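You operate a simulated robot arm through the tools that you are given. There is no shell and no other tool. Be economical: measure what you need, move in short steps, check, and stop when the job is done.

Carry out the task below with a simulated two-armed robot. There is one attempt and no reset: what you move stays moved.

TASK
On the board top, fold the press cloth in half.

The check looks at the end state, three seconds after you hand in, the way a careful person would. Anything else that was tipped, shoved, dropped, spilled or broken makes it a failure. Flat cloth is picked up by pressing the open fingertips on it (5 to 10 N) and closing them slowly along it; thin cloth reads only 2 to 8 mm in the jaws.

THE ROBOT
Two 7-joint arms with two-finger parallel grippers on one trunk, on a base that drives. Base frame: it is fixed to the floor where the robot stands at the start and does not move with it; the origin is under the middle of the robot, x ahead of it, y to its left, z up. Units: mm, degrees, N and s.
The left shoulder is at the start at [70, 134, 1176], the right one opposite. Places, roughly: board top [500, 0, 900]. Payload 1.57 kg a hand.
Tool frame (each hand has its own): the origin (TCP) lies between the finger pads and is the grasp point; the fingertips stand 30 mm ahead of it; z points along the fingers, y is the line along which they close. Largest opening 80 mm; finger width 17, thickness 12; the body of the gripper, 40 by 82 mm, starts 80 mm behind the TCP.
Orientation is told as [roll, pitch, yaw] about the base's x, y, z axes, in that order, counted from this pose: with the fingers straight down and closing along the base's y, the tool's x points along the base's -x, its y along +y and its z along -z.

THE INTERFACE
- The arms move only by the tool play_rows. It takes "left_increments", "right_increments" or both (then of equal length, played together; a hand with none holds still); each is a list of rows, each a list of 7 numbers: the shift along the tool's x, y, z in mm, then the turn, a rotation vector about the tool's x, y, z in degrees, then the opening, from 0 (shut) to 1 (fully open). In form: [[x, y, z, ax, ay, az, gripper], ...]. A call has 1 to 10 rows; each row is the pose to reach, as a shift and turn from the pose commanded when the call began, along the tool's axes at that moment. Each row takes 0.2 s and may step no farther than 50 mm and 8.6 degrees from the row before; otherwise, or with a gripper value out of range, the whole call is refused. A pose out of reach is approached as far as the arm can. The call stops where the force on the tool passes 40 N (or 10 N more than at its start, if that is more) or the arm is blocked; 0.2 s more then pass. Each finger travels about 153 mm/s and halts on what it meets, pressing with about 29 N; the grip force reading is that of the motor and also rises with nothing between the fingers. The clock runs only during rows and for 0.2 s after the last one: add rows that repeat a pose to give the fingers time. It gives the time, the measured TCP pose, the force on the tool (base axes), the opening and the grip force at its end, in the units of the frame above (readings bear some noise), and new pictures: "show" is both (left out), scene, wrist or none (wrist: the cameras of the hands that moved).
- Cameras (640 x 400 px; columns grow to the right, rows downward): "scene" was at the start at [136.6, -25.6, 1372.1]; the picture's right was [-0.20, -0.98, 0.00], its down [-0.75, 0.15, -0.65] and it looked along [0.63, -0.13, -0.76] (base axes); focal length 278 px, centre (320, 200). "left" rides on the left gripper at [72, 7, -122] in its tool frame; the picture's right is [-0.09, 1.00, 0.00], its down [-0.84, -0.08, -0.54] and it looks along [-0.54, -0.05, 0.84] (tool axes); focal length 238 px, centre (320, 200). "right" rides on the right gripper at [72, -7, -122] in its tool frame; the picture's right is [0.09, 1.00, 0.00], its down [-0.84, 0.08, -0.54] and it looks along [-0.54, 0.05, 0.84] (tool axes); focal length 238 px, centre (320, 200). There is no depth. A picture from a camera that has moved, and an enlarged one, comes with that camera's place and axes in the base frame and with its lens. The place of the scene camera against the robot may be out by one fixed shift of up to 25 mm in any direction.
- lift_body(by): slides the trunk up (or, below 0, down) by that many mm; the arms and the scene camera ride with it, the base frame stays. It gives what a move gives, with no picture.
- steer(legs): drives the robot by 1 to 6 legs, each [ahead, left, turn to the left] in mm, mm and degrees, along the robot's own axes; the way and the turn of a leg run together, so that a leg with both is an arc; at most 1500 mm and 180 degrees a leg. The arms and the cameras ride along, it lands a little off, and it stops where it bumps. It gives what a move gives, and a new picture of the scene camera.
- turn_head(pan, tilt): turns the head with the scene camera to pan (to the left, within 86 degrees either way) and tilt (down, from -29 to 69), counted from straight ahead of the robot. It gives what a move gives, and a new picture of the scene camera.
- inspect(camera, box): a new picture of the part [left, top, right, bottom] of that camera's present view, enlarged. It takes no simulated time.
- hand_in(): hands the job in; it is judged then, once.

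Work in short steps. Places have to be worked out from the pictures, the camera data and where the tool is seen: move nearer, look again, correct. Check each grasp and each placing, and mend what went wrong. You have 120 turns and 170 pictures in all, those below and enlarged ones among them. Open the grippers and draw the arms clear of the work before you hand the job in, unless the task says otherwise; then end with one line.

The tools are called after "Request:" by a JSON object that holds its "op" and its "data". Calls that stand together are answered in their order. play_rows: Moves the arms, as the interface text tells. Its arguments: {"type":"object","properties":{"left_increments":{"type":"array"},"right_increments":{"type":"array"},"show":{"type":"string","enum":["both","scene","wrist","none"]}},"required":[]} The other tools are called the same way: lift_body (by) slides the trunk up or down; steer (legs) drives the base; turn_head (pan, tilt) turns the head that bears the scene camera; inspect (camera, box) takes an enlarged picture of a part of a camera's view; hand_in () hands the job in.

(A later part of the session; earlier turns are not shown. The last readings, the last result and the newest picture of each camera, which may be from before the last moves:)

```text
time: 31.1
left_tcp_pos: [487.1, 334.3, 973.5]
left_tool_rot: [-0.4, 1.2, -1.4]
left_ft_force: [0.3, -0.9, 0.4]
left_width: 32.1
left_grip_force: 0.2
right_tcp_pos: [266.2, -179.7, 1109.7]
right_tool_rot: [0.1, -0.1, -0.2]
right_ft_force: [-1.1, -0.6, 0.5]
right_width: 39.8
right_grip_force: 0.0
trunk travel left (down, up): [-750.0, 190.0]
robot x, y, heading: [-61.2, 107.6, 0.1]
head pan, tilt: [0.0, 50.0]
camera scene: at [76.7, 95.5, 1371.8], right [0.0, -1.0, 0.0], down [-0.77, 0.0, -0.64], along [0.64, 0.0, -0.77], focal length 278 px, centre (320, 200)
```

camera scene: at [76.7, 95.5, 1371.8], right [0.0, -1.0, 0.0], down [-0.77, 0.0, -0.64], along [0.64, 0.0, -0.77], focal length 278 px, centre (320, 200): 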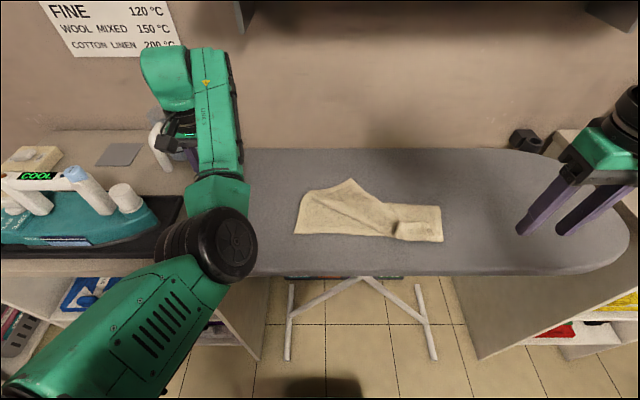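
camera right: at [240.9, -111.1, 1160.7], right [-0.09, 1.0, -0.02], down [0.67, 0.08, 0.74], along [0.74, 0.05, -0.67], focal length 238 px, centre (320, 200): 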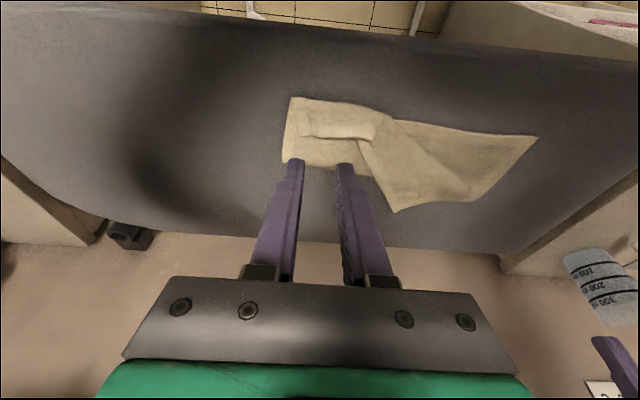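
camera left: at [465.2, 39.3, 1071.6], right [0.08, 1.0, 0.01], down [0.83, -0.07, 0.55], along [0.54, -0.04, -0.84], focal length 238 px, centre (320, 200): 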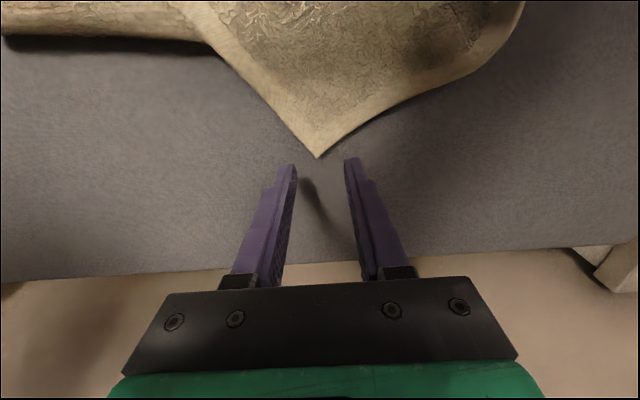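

The whole cloth is now in view. I'll bring the right hand over the flap tip at about [517,35].

Request:
{"op": "play_rows", "data": {"right_increments": [[-28, 24, 16, 0, 0, 0, 0.4], [-56, 48, 32, 0, 0, 0, 0.4], [-84, 72, 48, 0, 0, 0, 0.4], [-112, 96, 64, 0, 0, 0, 0.4], [-140, 120, 80, 0, 0, 0, 0.4], [-168, 144, 97, 0, 0, 0, 0.4], [-196, 168, 113, 0, 0, 0, 0.4], [-224, 192, 129, 0, 0, 0, 0.4], [-251, 215, 145, 0, 0, 0, 0.4], [-251, 215, 145, 0, 0, 0, 0.4]]}}

```text
time: 33.3
left_tcp_pos: [486.9, 335.3, 972.6]
left_tool_rot: [-0.3, 1.1, -1.4]
left_ft_force: [-0.4, 0.2, -0.9]
left_width: 31.9
left_grip_force: 0.1
right_tcp_pos: [518.7, 34.5, 965.3]
right_tool_rot: [0.0, -0.1, -0.2]
right_ft_force: [-0.3, 0.3, -0.3]
right_width: 32.0
right_grip_force: 0.1
trunk travel left (down, up): [-750.0, 190.0]
robot x, y, heading: [-57.6, 105.9, 0.1]
head pan, tilt: [0.0, 50.0]
camera scene: at [77.8, 95.9, 1371.7], right [0.0, -1.0, 0.0], down [-0.77, 0.0, -0.64], along [0.64, 0.0, -0.77], focal length 278 px, centre (320, 200)
camera right: at [446.9, 28.3, 1088.1], right [-0.09, 1.0, 0.0], down [0.84, 0.08, 0.54], along [0.54, 0.05, -0.84], focal length 238 px, centre (320, 200)
```

scene: 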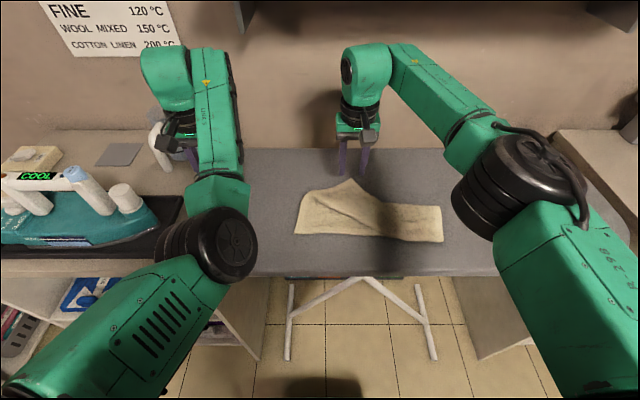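
right: 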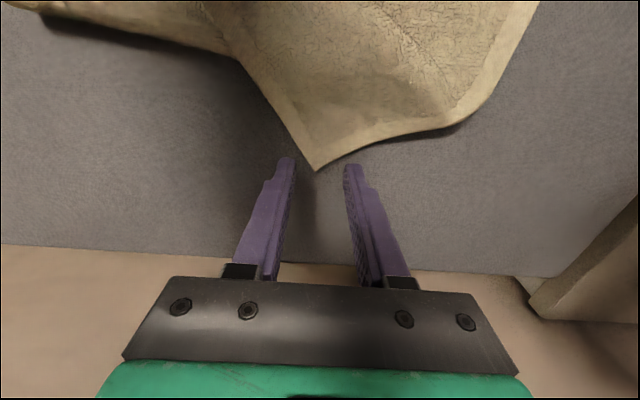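

The tip is confirmed at [535,33]. I'll shift to [513,43], narrow to 24 mm so both fingers land on the cloth, and descend.

Request:
{"op": "play_rows", "data": {"right_increments": [[3, 4, 6, 0, 0, 0, 0.3], [6, 8, 14, 0, 0, 0, 0.3], [6, 8, 22, 0, 0, 0, 0.3], [6, 8, 26, 0, 0, 0, 0.3], [6, 8, 29, 0, 0, 0, 0.3], [6, 8, 31, 0, 0, 0, 0.3]], "show": "wrist"}}

```text
time: 34.7
left_tcp_pos: [489.1, 335.9, 973.1]
left_tool_rot: [-0.4, 1.1, -1.4]
left_ft_force: [0.4, 0.7, 0.6]
left_width: 32.2
left_grip_force: 0.1
right_tcp_pos: [513.5, 42.6, 934.1]
right_tool_rot: [0.0, -0.1, -0.3]
right_ft_force: [0.9, 0.3, 2.2]
right_width: 24.0
right_grip_force: 0.0
trunk travel left (down, up): [-750.0, 190.0]
robot x, y, heading: [-60.0, 108.1, 0.0]
head pan, tilt: [0.0, 50.0]
camera right: at [441.4, 37.4, 1056.5], right [-0.09, 1.0, 0.0], down [0.84, 0.08, 0.54], along [0.54, 0.05, -0.84], focal length 238 px, centre (320, 200)
```

right: 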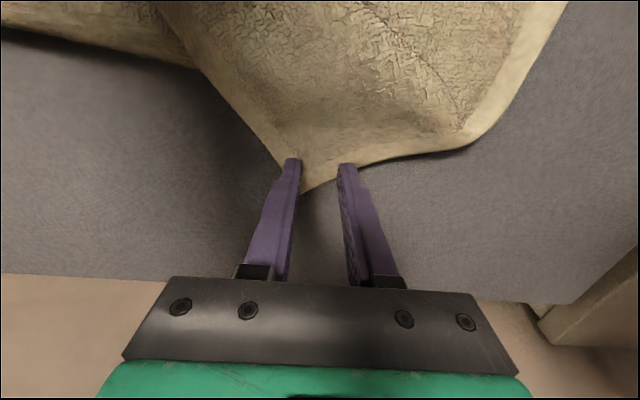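

The fingers are just touching the corner (2 N). I'll press about 1.5 mm more and close slowly.

Request:
{"op": "play_rows", "data": {"right_increments": [[2, 0, 1, 0, 0, 0, 0.3], [3, 0, 1.7, 0, 0, 0, 0.27], [3, 0, 1.7, 0, 0, 0, 0.22], [3, 0, 1.7, 0, 0, 0, 0.17], [3, 0, 1.7, 0, 0, 0, 0.12], [3, 0, 1.7, 0, 0, 0, 0.07], [3, 0, 1.7, 0, 0, 0, 0.02], [3, 0, 1.7, 0, 0, 0, 0], [3, 0, 1.7, 0, 0, 0, 0]], "show": "wrist"}}

```text
time: 36.7
left_tcp_pos: [487.8, 335.5, 974.7]
left_tool_rot: [-0.4, 1.1, -1.3]
left_ft_force: [-0.2, -0.1, 0.1]
left_width: 31.8
left_grip_force: 0.1
right_tcp_pos: [509.5, 44.3, 934.0]
right_tool_rot: [-0.1, -0.1, -0.2]
right_ft_force: [0.5, -0.2, 10.0]
right_width: 0.1
right_grip_force: 21.7
trunk travel left (down, up): [-750.0, 190.0]
robot x, y, heading: [-61.4, 110.7, 0.0]
head pan, tilt: [0.0, 50.0]
camera right: at [437.1, 37.1, 1055.5], right [-0.09, 1.0, 0.0], down [0.84, 0.07, 0.54], along [0.54, 0.05, -0.84], focal length 238 px, centre (320, 200)
```

right: 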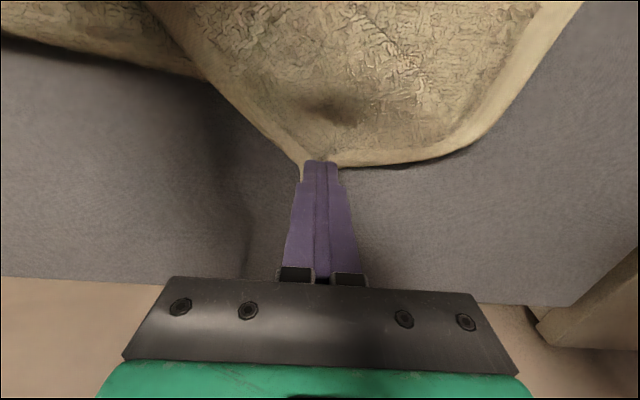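

The grip missed (0.1 mm). I'll lift, reopen wider, move about 14 mm further onto the cloth and try again.

Request:
{"op": "play_rows", "data": {"right_increments": [[0, 0, -12, 0, 0, 0, 0.1], [5, 2, -20, 0, 0, 0, 0.3], [14, 5, -20, 0, 0, 0, 0.45], [14, 5, -12, 0, 0, 0, 0.45], [14, 5, -6, 0, 0, 0, 0.45], [14, 5, -3, 0, 0, 0, 0.45], [14, 5, -1, 0, 0, 0, 0.45]], "show": "wrist"}}

```text
time: 38.3
left_tcp_pos: [487.0, 335.3, 972.6]
left_tool_rot: [-0.3, 0.9, -1.4]
left_ft_force: [-0.9, -0.4, 0.5]
left_width: 32.0
left_grip_force: 0.0
right_tcp_pos: [496.3, 49.9, 933.5]
right_tool_rot: [0.0, -0.1, -0.3]
right_ft_force: [-0.4, 0.0, 5.4]
right_width: 36.2
right_grip_force: 0.0
trunk travel left (down, up): [-750.0, 190.0]
robot x, y, heading: [-62.6, 106.4, -0.3]
head pan, tilt: [0.0, 50.0]
camera right: at [423.3, 42.3, 1055.8], right [-0.09, 1.0, 0.0], down [0.84, 0.07, 0.54], along [0.54, 0.05, -0.84], focal length 238 px, centre (320, 200)
```

right: 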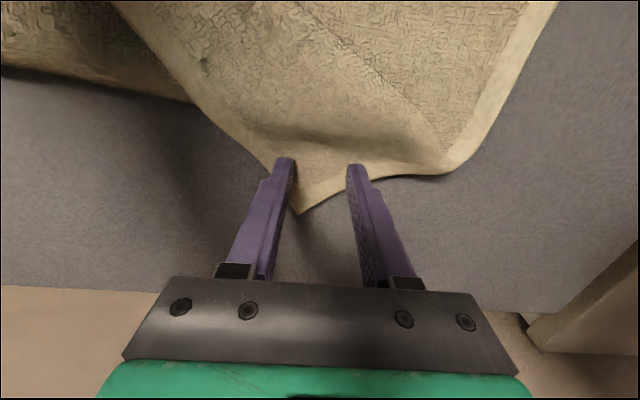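

Both fingers are now well on the cloth at 5.4 N, so I'll close slowly.

Request:
{"op": "play_rows", "data": {"right_increments": [[0, 0, 0.6, 0, 0, 0, 0.4], [0, 0, 0.6, 0, 0, 0, 0.35], [0, 0, 0.6, 0, 0, 0, 0.3], [0, 0, 0.6, 0, 0, 0, 0.25], [0, 0, 0.6, 0, 0, 0, 0.2], [0, 0, 0.6, 0, 0, 0, 0.15], [0, 0, 0.6, 0, 0, 0, 0.1], [0, 0, 0.6, 0, 0, 0, 0.05], [0, 0, 0.6, 0, 0, 0, 0], [0, 0, 0.6, 0, 0, 0, 0]], "show": "wrist"}}

```text
time: 40.5
left_tcp_pos: [487.4, 336.4, 973.7]
left_tool_rot: [-0.5, 1.0, -1.3]
left_ft_force: [0.1, 0.1, -0.3]
left_width: 32.0
left_grip_force: 0.1
right_tcp_pos: [494.7, 49.9, 933.2]
right_tool_rot: [0.0, -0.2, -0.2]
right_ft_force: [0.7, -0.1, 10.4]
right_width: 4.3
right_grip_force: 24.9
trunk travel left (down, up): [-750.0, 190.0]
robot x, y, heading: [-62.0, 109.5, -0.2]
head pan, tilt: [0.0, 50.0]
camera right: at [423.0, 42.4, 1055.4], right [-0.09, 1.0, 0.0], down [0.84, 0.07, 0.54], along [0.54, 0.05, -0.84], focal length 238 px, centre (320, 200)
```

right: 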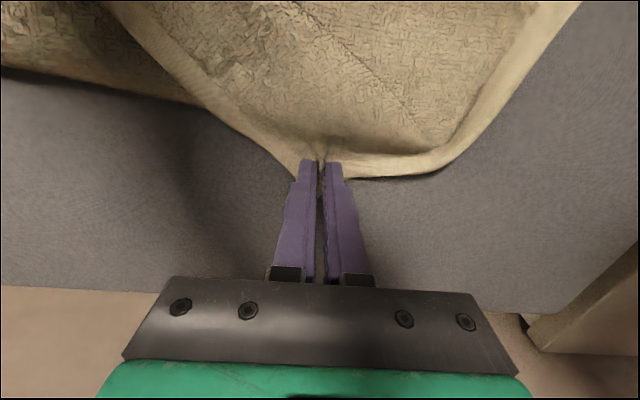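

The corner is held (4.3 mm). I'll carry it over in an arc toward the near-left corner, tilting the fingers as I go, and stop about 50 mm up to look.

Request:
{"op": "play_rows", "data": {"right_increments": [[2, 3, -15, 0, 0, 0, 0], [8, 8, -30, 0, -4, 0, 0], [16, 15, -44.7, 0, -8, 0, 0], [26, 24, -57.3, 0, -12, 0, 0], [38, 34, -64.8, 0, -16, 0, 0], [52, 45, -70.2, 0, -20, 0, 0], [68, 56, -71.2, 0, -25, 0, 0], [82, 66, -68, 0, -30, 0, 0], [95, 74, -60.6, 0, -35, 0, 0], [104.5, 79, -49.6, 0, -38, 0, 0]]}}

```text
time: 42.7
left_tcp_pos: [488.6, 335.9, 973.1]
left_tool_rot: [-0.3, 1.0, -1.4]
left_ft_force: [-0.3, 0.3, 0.2]
left_width: 32.0
left_grip_force: 0.0
right_tcp_pos: [390.9, 128.2, 980.5]
right_tool_rot: [0.2, -38.1, -0.2]
right_ft_force: [0.1, 0.4, 0.0]
right_width: 3.7
right_grip_force: 24.6
trunk travel left (down, up): [-750.0, 190.0]
robot x, y, heading: [-57.7, 107.6, -0.3]
head pan, tilt: [0.0, 50.0]
camera scene: at [78.1, 97.4, 1371.7], right [0.0, -1.0, 0.0], down [-0.77, 0.0, -0.64], along [0.64, 0.0, -0.77], focal length 278 px, centre (320, 200)
camera right: at [259.5, 122.1, 1033.2], right [-0.07, 1.0, -0.06], down [0.32, 0.08, 0.94], along [0.94, 0.05, -0.33], focal length 238 px, centre (320, 200)
```

scene: 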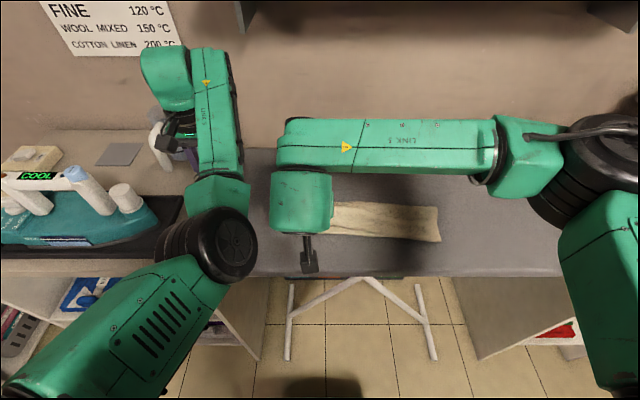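
right: 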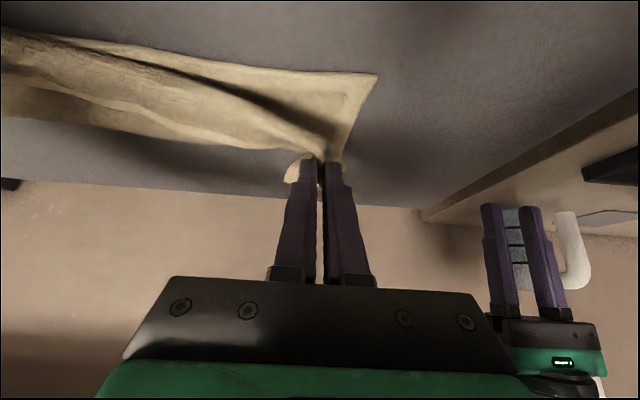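

The flap is coming over nicely, and the near-left corner is seen at about [377,161]. I'll lower to just above the board beside it.

Request:
{"op": "play_rows", "data": {"right_increments": [[7, 1, 7, 0, 0, 0, 0], [14, 2, 14, 0, 0, 0, 0], [20, 3, 21, 0, 0, 0, 0], [25, 4, 27, 0, 0, 0, 0], [29, 5, 31.5, 0, 0, 0, 0]]}}

```text
time: 43.9
left_tcp_pos: [487.8, 335.9, 971.2]
left_tool_rot: [-0.4, 1.1, -1.4]
left_ft_force: [-0.7, 0.3, -1.1]
left_width: 32.4
left_grip_force: 0.0
right_tcp_pos: [387.2, 132.9, 939.9]
right_tool_rot: [0.0, -38.2, -0.1]
right_ft_force: [0.5, -1.4, 0.6]
right_width: 3.9
right_grip_force: 24.7
trunk travel left (down, up): [-750.0, 190.0]
robot x, y, heading: [-59.6, 110.4, 0.3]
head pan, tilt: [0.0, 50.0]
camera scene: at [78.0, 97.0, 1371.7], right [0.0, -1.0, 0.0], down [-0.77, 0.0, -0.64], along [0.64, 0.0, -0.77], focal length 278 px, centre (320, 200)
camera right: at [256.9, 126.5, 991.6], right [-0.07, 1.0, -0.06], down [0.32, 0.08, 0.94], along [0.94, 0.05, -0.33], focal length 238 px, centre (320, 200)
```

scene: 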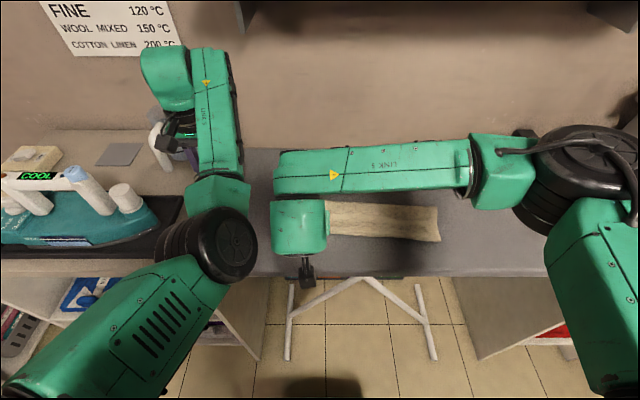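
right: 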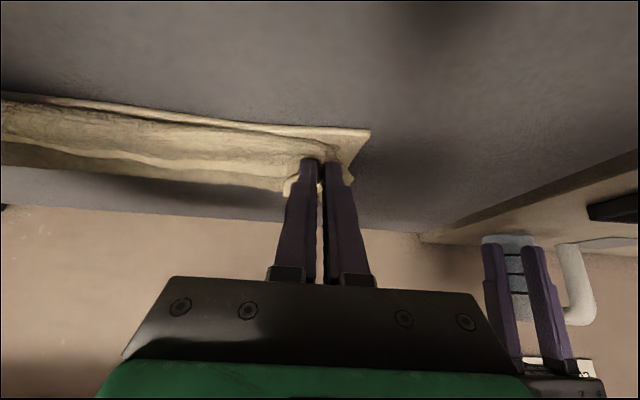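

The pinch is about 10 mm above the board, next to the near-left corner. I'll set it down, release gently and withdraw along the fingers.

Request:
{"op": "play_rows", "data": {"right_increments": [[5, 1, 4, 0, 0, 0, 0], [9, 1, 7, 0, 0, 0, 0], [9, 1, 7, 0, 0, 0, 0.1], [9, 1, 7, 0, 0, 0, 0.2], [9, 1, 0, 0, 0, 0, 0.2], [9, 1, -20, 0, 0, 0, 0.2], [9, 1, -45, 0, 0, 0, 0.2], [5, 1, -75, 0, 4, 0, 0.2], [0, -5, -110, 0, 10, 0, 0.2], [-10, -15, -140, 0, 16, 0, 0.2]]}}

```text
time: 44.8
left_tcp_pos: [485.6, 335.8, 973.3]
left_tool_rot: [-0.5, 1.0, -1.4]
left_ft_force: [-1.0, -0.1, -0.3]
left_width: 32.1
left_grip_force: 0.0
right_tcp_pos: [388.6, 136.8, 935.3]
right_tool_rot: [0.6, -39.0, -0.5]
right_ft_force: [-1.9, 3.4, 13.7]
right_width: 13.1
right_grip_force: 0.0
trunk travel left (down, up): [-750.0, 190.0]
robot x, y, heading: [-61.1, 107.9, 0.2]
head pan, tilt: [0.0, 50.0]
stopped in row 4 (right hand): the force on the tool passed its limit (the readings are from after the stop); the commanded pose is now the measured one
camera scene: at [75.6, 98.3, 1371.6], right [0.0, -1.0, 0.0], down [-0.76, 0.0, -0.64], along [0.64, 0.0, -0.76], focal length 278 px, centre (320, 200)
camera right: at [255.3, 130.1, 984.4], right [-0.07, 1.0, -0.05], down [0.31, 0.07, 0.95], along [0.95, 0.05, -0.31], focal length 238 px, centre (320, 200)
```

scene: 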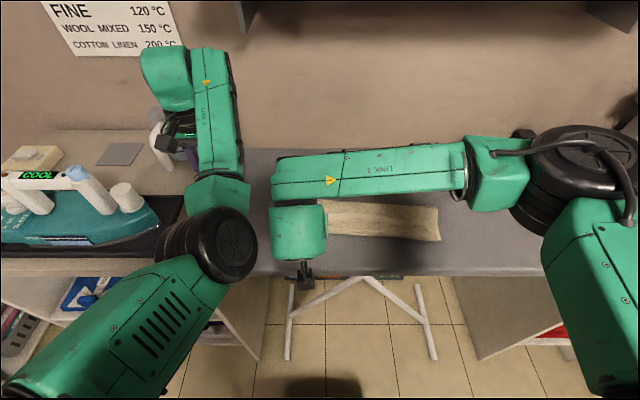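
right: 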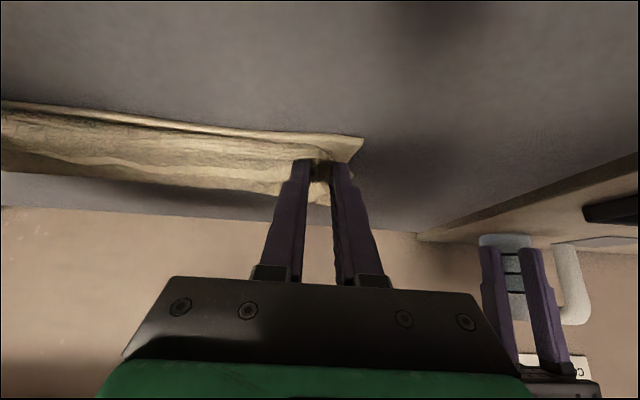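

The fingers touched (14 N) and have opened. I'll withdraw up and back along the fingers.

Request:
{"op": "play_rows", "data": {"right_increments": [[0, 0, -8, 0, 0, 0, 0.18], [0, 0, -25, 0, 0, 0, 0.18], [0, 0, -50, 0, 3, 0, 0.18], [-5, -10, -80, 0, 8, 0, 0.2], [-10, -30, -115, 0, 14, 0, 0.3], [-15, -60, -140, 0, 20, 0, 0.3], [-20, -100, -150, 0, 26, 0, 0.3], [-20, -145, -155, 0, 30, 0, 0.3], [-20, -190, -155, 0, 34, 0, 0.3]], "show": "scene"}}

Request:
{"op": "inspect", "data": {"camera": "scene", "box": [270, 170, 470, 295]}}

```text
time: 46.8
left_tcp_pos: [488.3, 333.9, 973.2]
left_tool_rot: [-0.3, 1.1, -1.4]
left_ft_force: [-0.7, -0.6, 0.4]
left_width: 31.9
left_grip_force: 0.0
right_tcp_pos: [308.3, -59.5, 1061.7]
right_tool_rot: [0.4, -4.7, -0.2]
right_ft_force: [0.0, -0.3, 0.0]
right_width: 24.2
right_grip_force: 0.2
trunk travel left (down, up): [-750.0, 190.0]
robot x, y, heading: [-57.4, 106.5, -0.0]
head pan, tilt: [0.0, 50.0]
camera scene: at [77.9, 94.7, 1371.7], right [0.0, -1.0, 0.0], down [-0.77, 0.0, -0.64], along [0.64, 0.0, -0.77], focal length 278 px, centre (320, 200)
```

scene: 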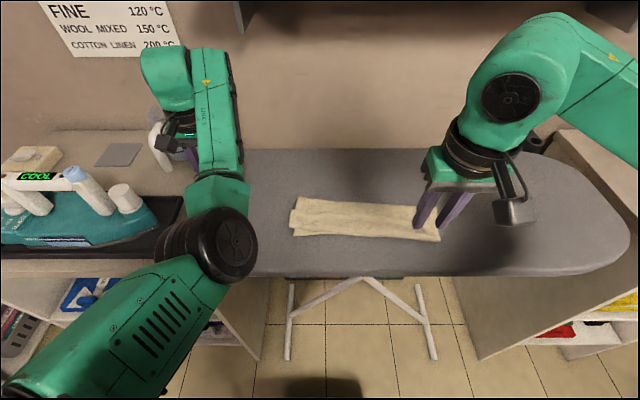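

```text
3.20 times, centred on (370, 232) of scene
camera zoom: at [77.9, 94.7, 1371.7], right [0.0, -1.0, 0.0], down [-0.77, 0.0, -0.64], along [0.64, 0.0, -0.77], focal length 890 px, centre (160, 96)
```

zoom: 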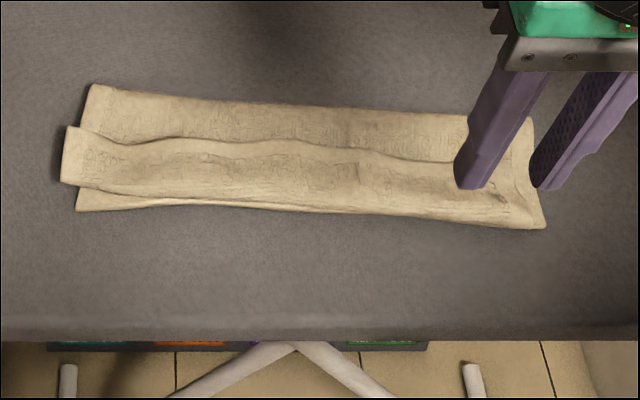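

The cloth is folded, but it's not good enough: a strip about 40 mm wide along the top edge flopped back, and the fold line sits too near, especially on the right (x about 450 where it should be 471). I want both hands working to redo it, so I'll back away from the board to free up the left arm.

Request:
{"op": "steer", "data": {"legs": [[-200, 0, 0]]}}

```text
time: 48.4
left_tcp_pos: [290.4, 336.0, 971.9]
left_tool_rot: [-0.5, 1.2, -1.3]
left_ft_force: [0.1, 0.2, 1.3]
left_width: 32.1
left_grip_force: 0.3
right_tcp_pos: [110.5, -56.1, 1060.9]
right_tool_rot: [0.3, -4.7, -0.1]
right_ft_force: [0.8, 0.3, -1.5]
right_width: 24.1
right_grip_force: 0.0
trunk travel left (down, up): [-750.0, 190.0]
robot x, y, heading: [-261.2, 108.7, 0.1]
head pan, tilt: [0.0, 50.0]
camera scene: at [-119.9, 97.2, 1371.4], right [0.0, -1.0, 0.0], down [-0.77, 0.0, -0.64], along [0.64, 0.0, -0.77], focal length 278 px, centre (320, 200)
```

scene: 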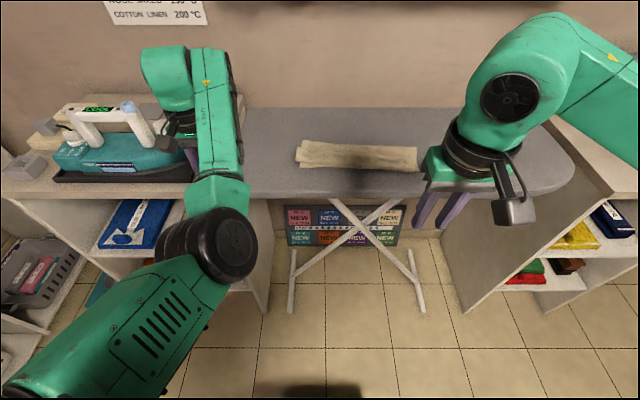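

There's free space here. I'll move the left hand up and back toward its starting arm pose.

Request:
{"op": "play_rows", "data": {"left_increments": [[0, 0, -25, 0, 0, 0, 0.4], [0, 0, -50, 0, 0, 0, 0.4], [5, -5, -75, 0, 0, 0, 0.4], [15, -10, -100, 0, 0, 0, 0.4], [30, -20, -125, 0, 0, 0, 0.4], [45, -25, -145, 0, 0, 0, 0.4], [65, -35, -150, 0, 0, 0, 0.4], [85, -45, -150, 0, 0, 0, 0.4], [105, -60, -150, 0, 0, 0, 0.4], [120, -68, -150, 0, 0, 0, 0.4]], "show": "scene"}}

```text
time: 50.6
left_tcp_pos: [288.0, 327.6, 1125.6]
left_tool_rot: [-0.3, 1.2, -1.3]
left_ft_force: [-0.4, 0.0, -0.5]
left_width: 31.8
left_grip_force: 0.0
left hand out of reach, approached as far as the arm can: row 3, 4, 5, 6, 7, 8, 9, 10
right_tcp_pos: [109.8, -56.5, 1062.0]
right_tool_rot: [0.4, -4.8, -0.1]
right_ft_force: [0.1, 0.1, 0.2]
right_width: 24.1
right_grip_force: 0.1
trunk travel left (down, up): [-750.0, 190.0]
robot x, y, heading: [-258.0, 102.2, 0.2]
head pan, tilt: [0.0, 50.0]
camera scene: at [-121.3, 97.2, 1371.6], right [0.0, -1.0, 0.0], down [-0.77, 0.0, -0.64], along [0.64, 0.0, -0.77], focal length 278 px, centre (320, 200)
```

scene: 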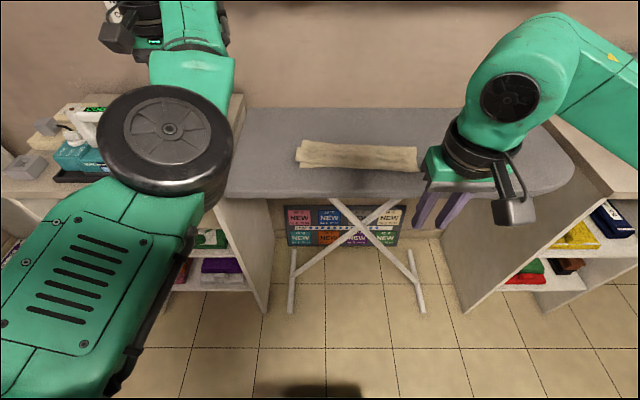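

The left arm stays locked in this configuration, so I'll work with the right hand alone, one corner at a time. I'll drive forward 160 mm, which leaves room to tilt at the near edge.

Request:
{"op": "steer", "data": {"legs": [[160, 0, 0]]}}

Request:
{"op": "inspect", "data": {"camera": "scene", "box": [270, 140, 470, 265]}}

```text
time: 52.0
left_tcp_pos: [447.9, 324.7, 1125.5]
left_tool_rot: [-0.4, 1.0, -1.5]
left_ft_force: [0.3, 0.4, -0.2]
left_width: 32.1
left_grip_force: 0.0
right_tcp_pos: [268.8, -59.3, 1062.2]
right_tool_rot: [0.3, -5.0, -0.4]
right_ft_force: [0.9, -0.3, -0.7]
right_width: 24.1
right_grip_force: 0.1
trunk travel left (down, up): [-750.0, 190.0]
robot x, y, heading: [-99.2, 108.7, -0.1]
head pan, tilt: [0.0, 50.0]
camera scene: at [37.9, 96.5, 1371.9], right [0.0, -1.0, 0.0], down [-0.76, 0.0, -0.64], along [0.64, 0.0, -0.76], focal length 278 px, centre (320, 200)
```

scene: 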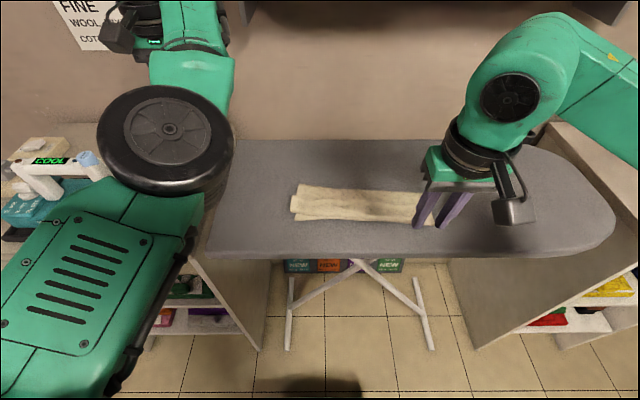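

```text
3.20 times, centred on (370, 202) of scene
camera zoom: at [37.9, 96.5, 1371.9], right [0.0, -1.0, 0.0], down [-0.76, 0.0, -0.64], along [0.64, 0.0, -0.76], focal length 890 px, centre (160, 192)
```

zoom: 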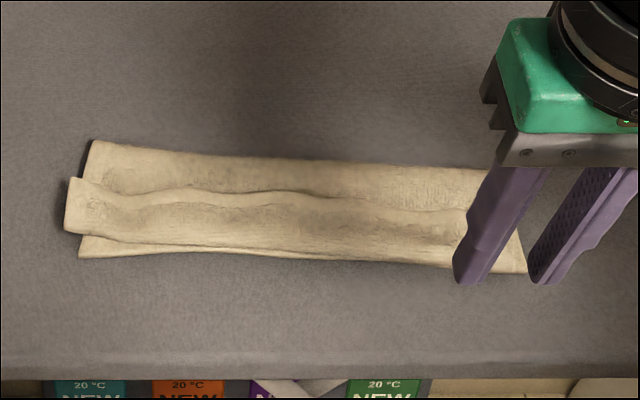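

The right hand blocks the view of the right end, so I'll move it over the cloth and look through its wrist camera.

Request:
{"op": "play_rows", "data": {"right_increments": [[-30, 18, -15, 0, 1, 0, 0.3], [-60, 36, -16, 0, 2, 0, 0.3], [-90, 54, -16, 0, 3, 0, 0.3], [-115, 68, -16, 0, 4, 0, 0.3], [-133, 79, -16.5, 0, 5, 0, 0.3]], "show": "wrist"}}

Request:
{"op": "inspect", "data": {"camera": "right", "box": [140, 0, 540, 250]}}

```text
time: 53.2
left_tcp_pos: [452.0, 326.1, 1123.5]
left_tool_rot: [-0.4, 1.2, -1.5]
left_ft_force: [0.5, -0.7, -0.8]
left_width: 31.8
left_grip_force: 0.1
right_tcp_pos: [404.3, 21.9, 1089.9]
right_tool_rot: [0.2, 0.2, -0.4]
right_ft_force: [-0.2, 0.6, -0.8]
right_width: 24.1
right_grip_force: 0.1
trunk travel left (down, up): [-750.0, 190.0]
robot x, y, heading: [-99.3, 106.4, -0.2]
head pan, tilt: [0.0, 50.0]
camera right: at [333.4, 14.1, 1211.8], right [-0.09, 1.0, 0.0], down [0.84, 0.07, 0.54], along [0.54, 0.05, -0.84], focal length 238 px, centre (320, 200)
```

right: 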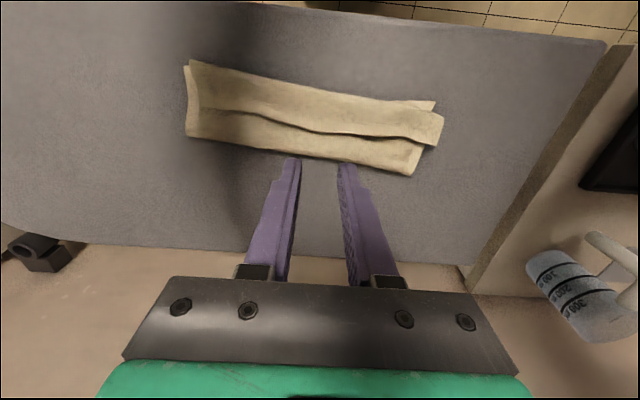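

```text
1.60 times, centred on (340, 125) of right
camera zoom: at [333.4, 14.1, 1211.8], right [-0.09, 1.0, 0.0], down [0.84, 0.07, 0.54], along [0.54, 0.05, -0.84], focal length 381 px, centre (288, 320)
```

zoom: 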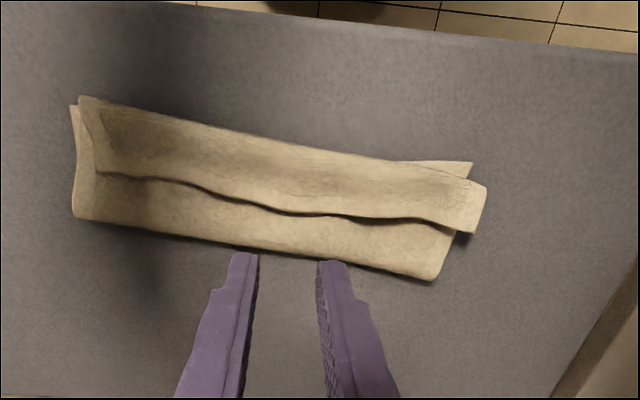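

Measured now: the flopped strip's corner (the cloth's original far-left corner) is at about [430,178] and its right end at about [409,-123]. The fold line runs from [474,162] to [444,-150]. I'll redo the left corner first, gripping right at the edge.

Request:
{"op": "play_rows", "data": {"right_increments": [[-3, 22, 20, 0, 0, 0, 0.4], [-6, 44, 40, 0, 0, 0, 0.4], [-9, 66, 62, 0, 0, 0, 0.4], [-12, 88, 84, 0, 0, 0, 0.4], [-15, 110, 106, 0, 0, 0, 0.4], [-18, 130, 128, 0, 0, 0, 0.4], [-18, 130, 140, 0, 0, 0, 0.4]], "show": "wrist"}}

```text
time: 54.8
left_tcp_pos: [450.3, 325.8, 1125.0]
left_tool_rot: [-0.4, 1.3, -1.6]
left_ft_force: [0.8, -0.2, -1.4]
left_width: 32.0
left_grip_force: 0.0
right_tcp_pos: [420.8, 150.5, 948.6]
right_tool_rot: [0.3, 0.2, -0.3]
right_ft_force: [-0.1, -0.5, -0.2]
right_width: 31.5
right_grip_force: 0.1
trunk travel left (down, up): [-750.0, 190.0]
robot x, y, heading: [-96.8, 105.4, -0.2]
head pan, tilt: [0.0, 50.0]
camera right: at [349.1, 144.1, 1070.9], right [-0.09, 1.0, 0.01], down [0.84, 0.07, 0.54], along [0.54, 0.05, -0.84], focal length 238 px, centre (320, 200)
```

right: 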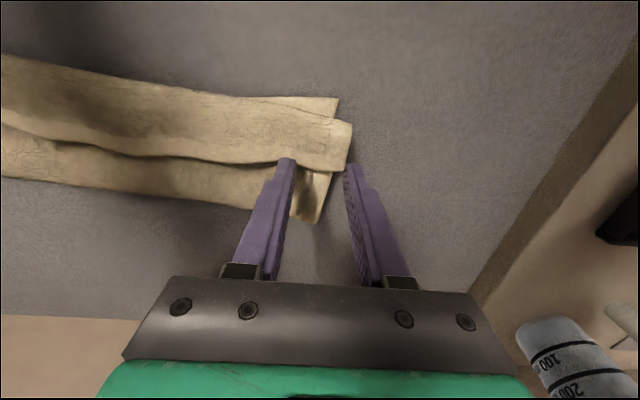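

The strip corner is at [425,172]. I'll shift slightly inward and come down to contact.

Request:
{"op": "play_rows", "data": {"right_increments": [[4, -6, 2, 0, 0, 0, 0.4], [4, -6, 5, 0, 0, 0, 0.4], [4, -6, 8, 0, 0, 0, 0.4], [4, -6, 10, 0, 0, 0, 0.4], [4, -6, 11.5, 0, 0, 0, 0.4]], "show": "wrist"}}

```text
time: 56.0
left_tcp_pos: [450.1, 325.8, 1124.2]
left_tool_rot: [-0.4, 1.1, -1.6]
left_ft_force: [-0.4, 0.6, -0.1]
left_width: 32.0
left_grip_force: 0.0
right_tcp_pos: [416.3, 144.0, 937.9]
right_tool_rot: [0.3, 0.1, -0.2]
right_ft_force: [2.0, 0.6, 4.8]
right_width: 31.6
right_grip_force: 0.1
trunk travel left (down, up): [-750.0, 190.0]
robot x, y, heading: [-92.1, 107.2, -0.3]
head pan, tilt: [0.0, 50.0]
camera right: at [344.7, 137.6, 1060.6], right [-0.09, 1.0, 0.01], down [0.84, 0.07, 0.54], along [0.54, 0.05, -0.84], focal length 238 px, centre (320, 200)
```

right: 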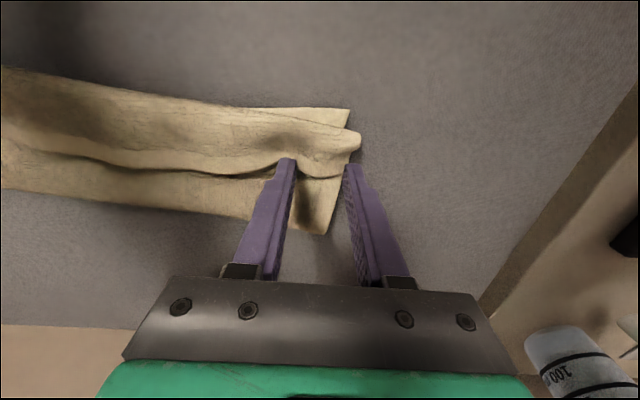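

The outer finger looks close to the side edge, so I'll shift inward 6 mm with a small lift, press again and close slowly.

Request:
{"op": "play_rows", "data": {"right_increments": [[0, -2, -4, 0, 0, 0, 0.4], [1, -6, -3, 0, 0, 0, 0.4], [1, -6, 0.8, 0, 0, 0, 0.4], [1, -6, 0.8, 0, 0, 0, 0.33], [1, -6, 0.8, 0, 0, 0, 0.26], [1, -6, 0.8, 0, 0, 0, 0.19], [1, -6, 0.8, 0, 0, 0, 0.12], [1, -6, 0.8, 0, 0, 0, 0.06], [1, -6, 0.8, 0, 0, 0, 0], [1, -6, 0.8, 0, 0, 0, 0]], "show": "wrist"}}

```text
time: 58.2
left_tcp_pos: [448.9, 324.9, 1125.3]
left_tool_rot: [-0.4, 1.1, -1.6]
left_ft_force: [0.5, 0.9, -0.5]
left_width: 32.0
left_grip_force: 0.1
right_tcp_pos: [415.7, 138.3, 936.9]
right_tool_rot: [0.3, 0.2, -0.3]
right_ft_force: [0.3, -4.6, 9.4]
right_width: 9.4
right_grip_force: 27.3
trunk travel left (down, up): [-750.0, 190.0]
robot x, y, heading: [-97.5, 102.8, -0.0]
head pan, tilt: [0.0, 50.0]
camera right: at [343.5, 130.8, 1060.1], right [-0.09, 1.0, 0.01], down [0.84, 0.07, 0.54], along [0.54, 0.05, -0.84], focal length 238 px, centre (320, 200)
```

right: 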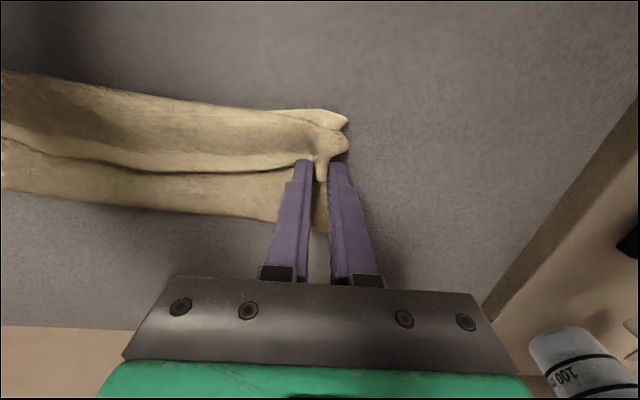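

The grip reads 9.4 mm, so it may hold more than one layer. I'll lift a little and check.

Request:
{"op": "play_rows", "data": {"right_increments": [[-3, 0, -10, 0, 0, 0, 0], [-8, 0, -20, 0, 0, 0, 0], [-14, 0, -32, 0, 0, 0, 0], [-22, 0, -45, 0, 0, 0, 0]]}}

Request:
{"op": "inspect", "data": {"camera": "scene", "box": [250, 120, 450, 245]}}

```text
time: 59.2
left_tcp_pos: [450.3, 325.2, 1124.1]
left_tool_rot: [-0.3, 1.2, -1.6]
left_ft_force: [-0.2, 0.7, -0.1]
left_width: 32.0
left_grip_force: 0.1
right_tcp_pos: [437.9, 139.4, 980.0]
right_tool_rot: [0.2, 0.2, -0.4]
right_ft_force: [0.1, 0.0, 0.6]
right_width: 9.3
right_grip_force: 27.8
trunk travel left (down, up): [-750.0, 190.0]
robot x, y, heading: [-99.3, 106.9, -0.1]
head pan, tilt: [0.0, 50.0]
camera scene: at [40.8, 97.2, 1371.6], right [0.0, -1.0, 0.0], down [-0.77, 0.0, -0.64], along [0.64, 0.0, -0.77], focal length 278 px, centre (320, 200)
camera right: at [366.4, 132.0, 1104.2], right [-0.09, 1.0, 0.0], down [0.84, 0.07, 0.54], along [0.54, 0.05, -0.84], focal length 238 px, centre (320, 200)
```

scene: 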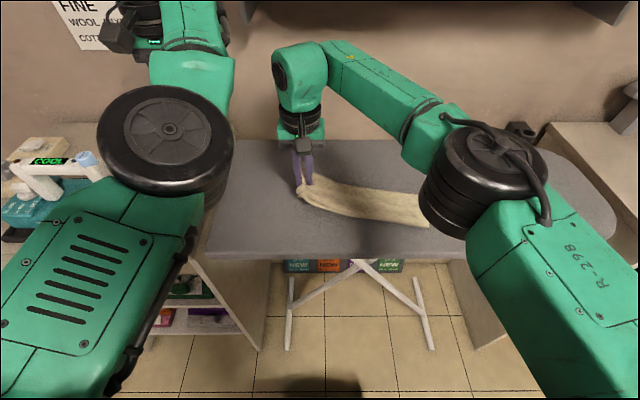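
right: 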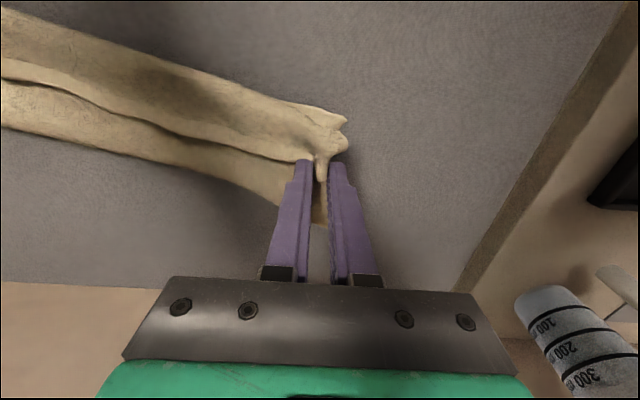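

```text
3.20 times, centred on (350, 182) of scene
camera zoom: at [40.8, 97.2, 1371.6], right [0.0, -1.0, 0.0], down [-0.77, 0.0, -0.64], along [0.64, 0.0, -0.77], focal length 890 px, centre (224, 256)
```

zoom: 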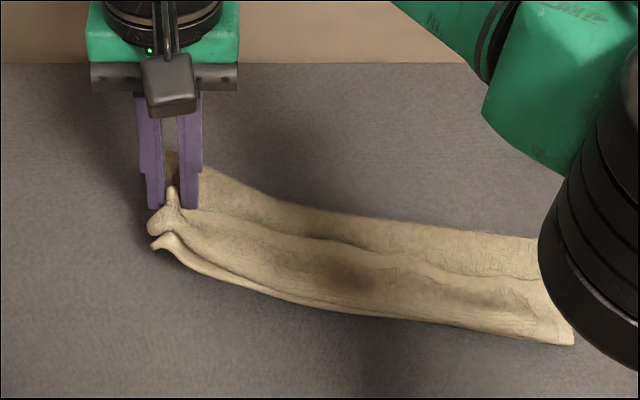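

The grip caught all the layers. I'll lay it back exactly where it was and release, then go for single-layer cloth only.

Request:
{"op": "play_rows", "data": {"right_increments": [[8, 0, 13, 0, 0, 0, 0], [14, 0, 25, 0, 0, 0, 0], [19, 0, 35, 0, 0, 0, 0], [22, 0, 43, 0, 0, 0, 0], [22, 0, 43, 0, 0, 0, 0.15], [22, 0, 43, 0, 0, 0, 0.3], [22, 0, 41, 0, 0, 0, 0.4], [22, 0, 20, 0, 0, 0, 0.4], [22, 0, -20, 0, 0, 0, 0.4], [42, -10, -50, 0, 0, 0, 0.4]], "show": "wrist"}}

Request:
{"op": "inspect", "data": {"camera": "right", "box": [140, 50, 540, 300]}}

```text
time: 61.4
left_tcp_pos: [449.6, 324.0, 1124.7]
left_tool_rot: [-0.4, 1.2, -1.6]
left_ft_force: [-0.3, -0.9, 0.6]
left_width: 31.7
left_grip_force: 0.0
right_tcp_pos: [395.2, 124.3, 1033.6]
right_tool_rot: [0.4, 0.2, -0.3]
right_ft_force: [-1.4, -0.2, -0.1]
right_width: 31.8
right_grip_force: 0.1
trunk travel left (down, up): [-750.0, 190.0]
robot x, y, heading: [-99.4, 105.4, -0.1]
head pan, tilt: [0.0, 50.0]
camera right: at [322.7, 118.0, 1155.8], right [-0.09, 1.0, 0.01], down [0.84, 0.07, 0.54], along [0.54, 0.05, -0.84], focal length 238 px, centre (320, 200)
```

right: 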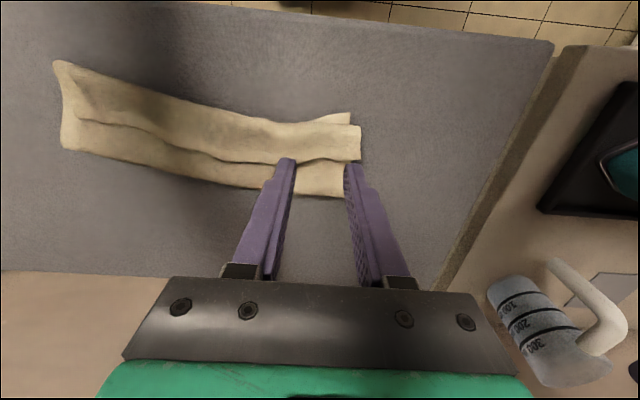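

```text
1.60 times, centred on (340, 175) of right
camera zoom: at [322.7, 118.0, 1155.8], right [-0.09, 1.0, 0.01], down [0.84, 0.07, 0.54], along [0.54, 0.05, -0.84], focal length 381 px, centre (288, 240)
```

zoom: 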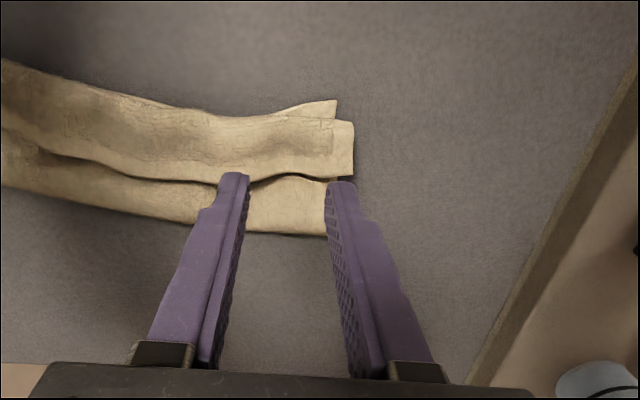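

The cloth lies back roughly as before. The strip's edge arches up a little near [428,133], so a light pinch there should take only the top layer. I'll move in over it.

Request:
{"op": "play_rows", "data": {"right_increments": [[-8, 3, 22, 0, 0, 0, 0.35], [-16, 6, 44, 0, 0, 0, 0.35], [-25, 9, 66, 0, 0, 0, 0.35], [-25, 9, 82, 0, 0, 0, 0.35], [-25, 9, 89, 0, 0, 0, 0.35], [-25, 9, 91, 0, 0, 0, 0.35]], "show": "wrist"}}

Request:
{"op": "inspect", "data": {"camera": "right", "box": [220, 80, 420, 205]}}

```text
time: 62.8
left_tcp_pos: [450.3, 324.6, 1124.2]
left_tool_rot: [-0.5, 1.1, -1.5]
left_ft_force: [-0.3, -0.6, 0.0]
left_width: 31.9
left_grip_force: 0.0
right_tcp_pos: [420.7, 136.3, 940.5]
right_tool_rot: [0.4, 0.1, -0.3]
right_ft_force: [1.0, -0.2, 2.4]
right_width: 28.2
right_grip_force: 0.1
trunk travel left (down, up): [-750.0, 190.0]
robot x, y, heading: [-96.6, 109.0, -0.3]
head pan, tilt: [0.0, 50.0]
camera right: at [348.7, 130.2, 1064.0], right [-0.09, 1.0, 0.01], down [0.84, 0.07, 0.54], along [0.54, 0.05, -0.84], focal length 238 px, centre (320, 200)
```

right: 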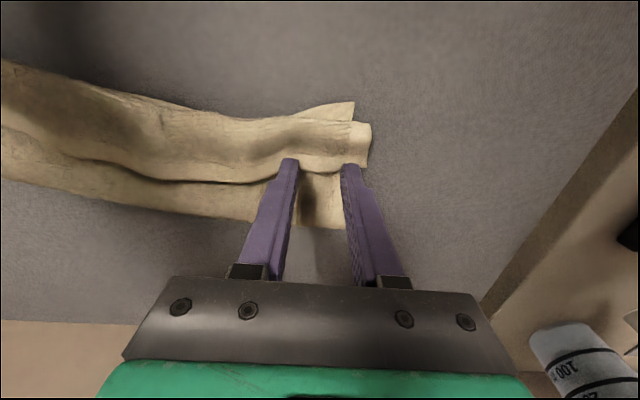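

```text
3.20 times, centred on (320, 142) of right
camera zoom: at [348.7, 130.2, 1064.0], right [-0.09, 1.0, 0.01], down [0.84, 0.07, 0.54], along [0.54, 0.05, -0.84], focal length 763 px, centre (320, 384)
```

zoom: 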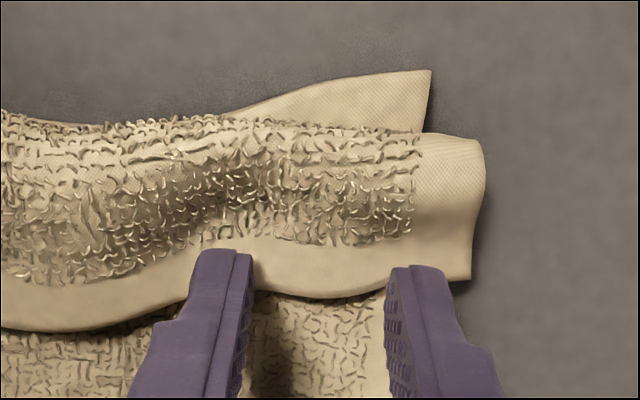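

The fingertips touch lightly (2.4 N) at the hem of the strip. I'll close slowly at this light pressure.

Request:
{"op": "play_rows", "data": {"right_increments": [[0, 0, 0, 0, 0, 0, 0.31], [0, 0, 0, 0, 0, 0, 0.27], [0, 0, 0, 0, 0, 0, 0.23], [0, 0, 0, 0, 0, 0, 0.19], [0, 0, 0, 0, 0, 0, 0.15], [0, 0, 0, 0, 0, 0, 0.11], [0, 0, 0, 0, 0, 0, 0.07], [0, 0, 0, 0, 0, 0, 0.03], [0, 0, 0, 0, 0, 0, 0], [0, 0, 0, 0, 0, 0, 0]], "show": "none"}}

Request:
{"op": "inspect", "data": {"camera": "right", "box": [220, 80, 420, 205]}}

```text
time: 65.0
left_tcp_pos: [450.5, 324.6, 1124.5]
left_tool_rot: [-0.5, 1.2, -1.6]
left_ft_force: [-0.1, 0.3, 0.0]
left_width: 32.0
left_grip_force: 0.0
right_tcp_pos: [420.1, 136.0, 941.0]
right_tool_rot: [0.3, 0.2, -0.3]
right_ft_force: [0.0, -0.4, 1.1]
right_width: 6.4
right_grip_force: 25.9
trunk travel left (down, up): [-750.0, 190.0]
robot x, y, heading: [-97.4, 107.0, -0.1]
head pan, tilt: [0.0, 50.0]
```

```text
3.20 times, centred on (320, 142) of right
camera zoom: at [348.5, 130.2, 1064.0], right [-0.09, 1.0, 0.01], down [0.84, 0.07, 0.54], along [0.54, 0.05, -0.84], focal length 763 px, centre (320, 384)
```

zoom: 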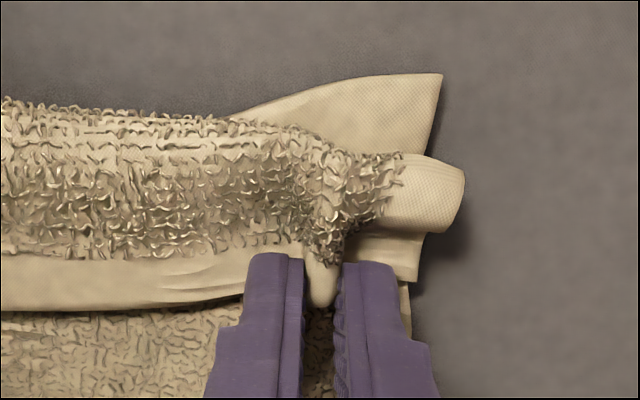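

It looks like only the strip was gathered (6.4 mm). I'll lift it up and outward toward the fold line and check.

Request:
{"op": "play_rows", "data": {"right_increments": [[-2, 0, -10, 0, 0, 0, 0], [-5, 0, -20, 0, 0, 0, 0], [-10, 0, -30, 0, 0, 0, 0], [-17, 0, -40, 0, 0, 0, 0], [-25, 0, -50, 0, 0, 0, 0]]}}

Request:
{"op": "inspect", "data": {"camera": "scene", "box": [250, 120, 450, 245]}}

```text
time: 66.2
left_tcp_pos: [449.7, 325.1, 1124.3]
left_tool_rot: [-0.4, 1.2, -1.5]
left_ft_force: [-0.4, -0.4, -0.4]
left_width: 32.0
left_grip_force: 0.0
right_tcp_pos: [446.0, 136.8, 991.0]
right_tool_rot: [0.3, 0.4, -0.4]
right_ft_force: [0.2, 0.0, -0.1]
right_width: 6.9
right_grip_force: 26.1
trunk travel left (down, up): [-750.0, 190.0]
robot x, y, heading: [-94.6, 109.8, -0.1]
head pan, tilt: [0.0, 50.0]
camera scene: at [40.6, 96.9, 1371.6], right [0.0, -1.0, 0.0], down [-0.77, 0.0, -0.64], along [0.64, 0.0, -0.77], focal length 278 px, centre (320, 200)
camera right: at [374.6, 130.7, 1114.1], right [-0.09, 1.0, 0.01], down [0.84, 0.07, 0.54], along [0.54, 0.05, -0.84], focal length 238 px, centre (320, 200)
```

scene: 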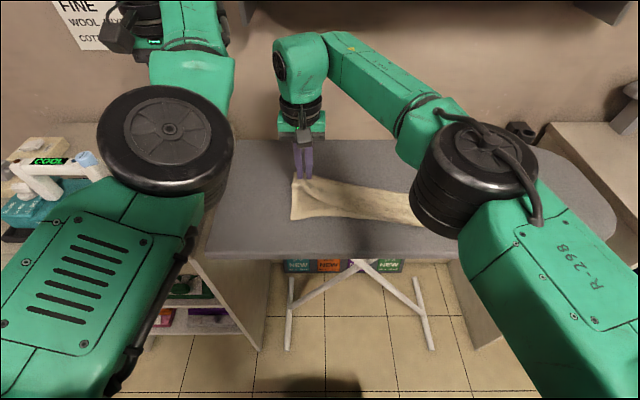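
right: 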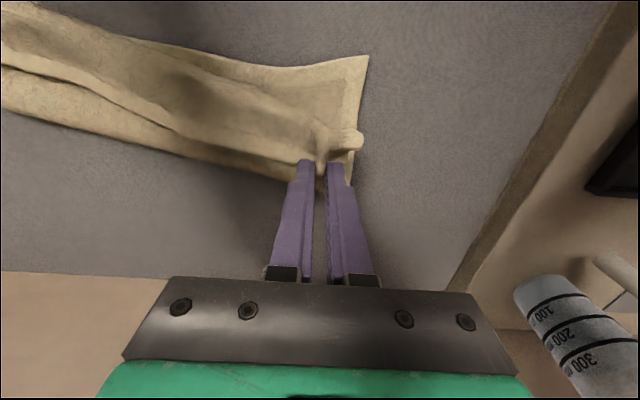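

```text
3.20 times, centred on (350, 182) of scene
camera zoom: at [40.6, 96.9, 1371.6], right [0.0, -1.0, 0.0], down [-0.77, 0.0, -0.64], along [0.64, 0.0, -0.77], focal length 890 px, centre (224, 256)
```

zoom: 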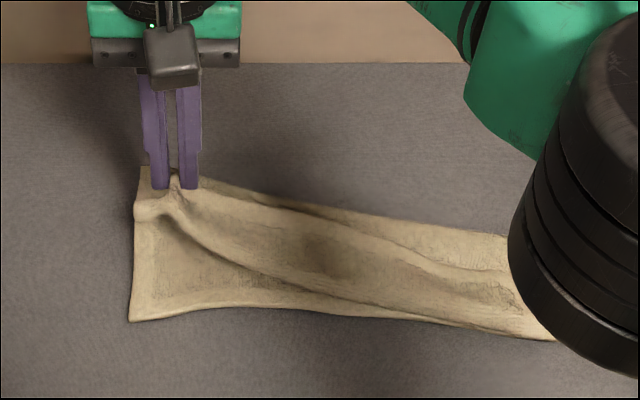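

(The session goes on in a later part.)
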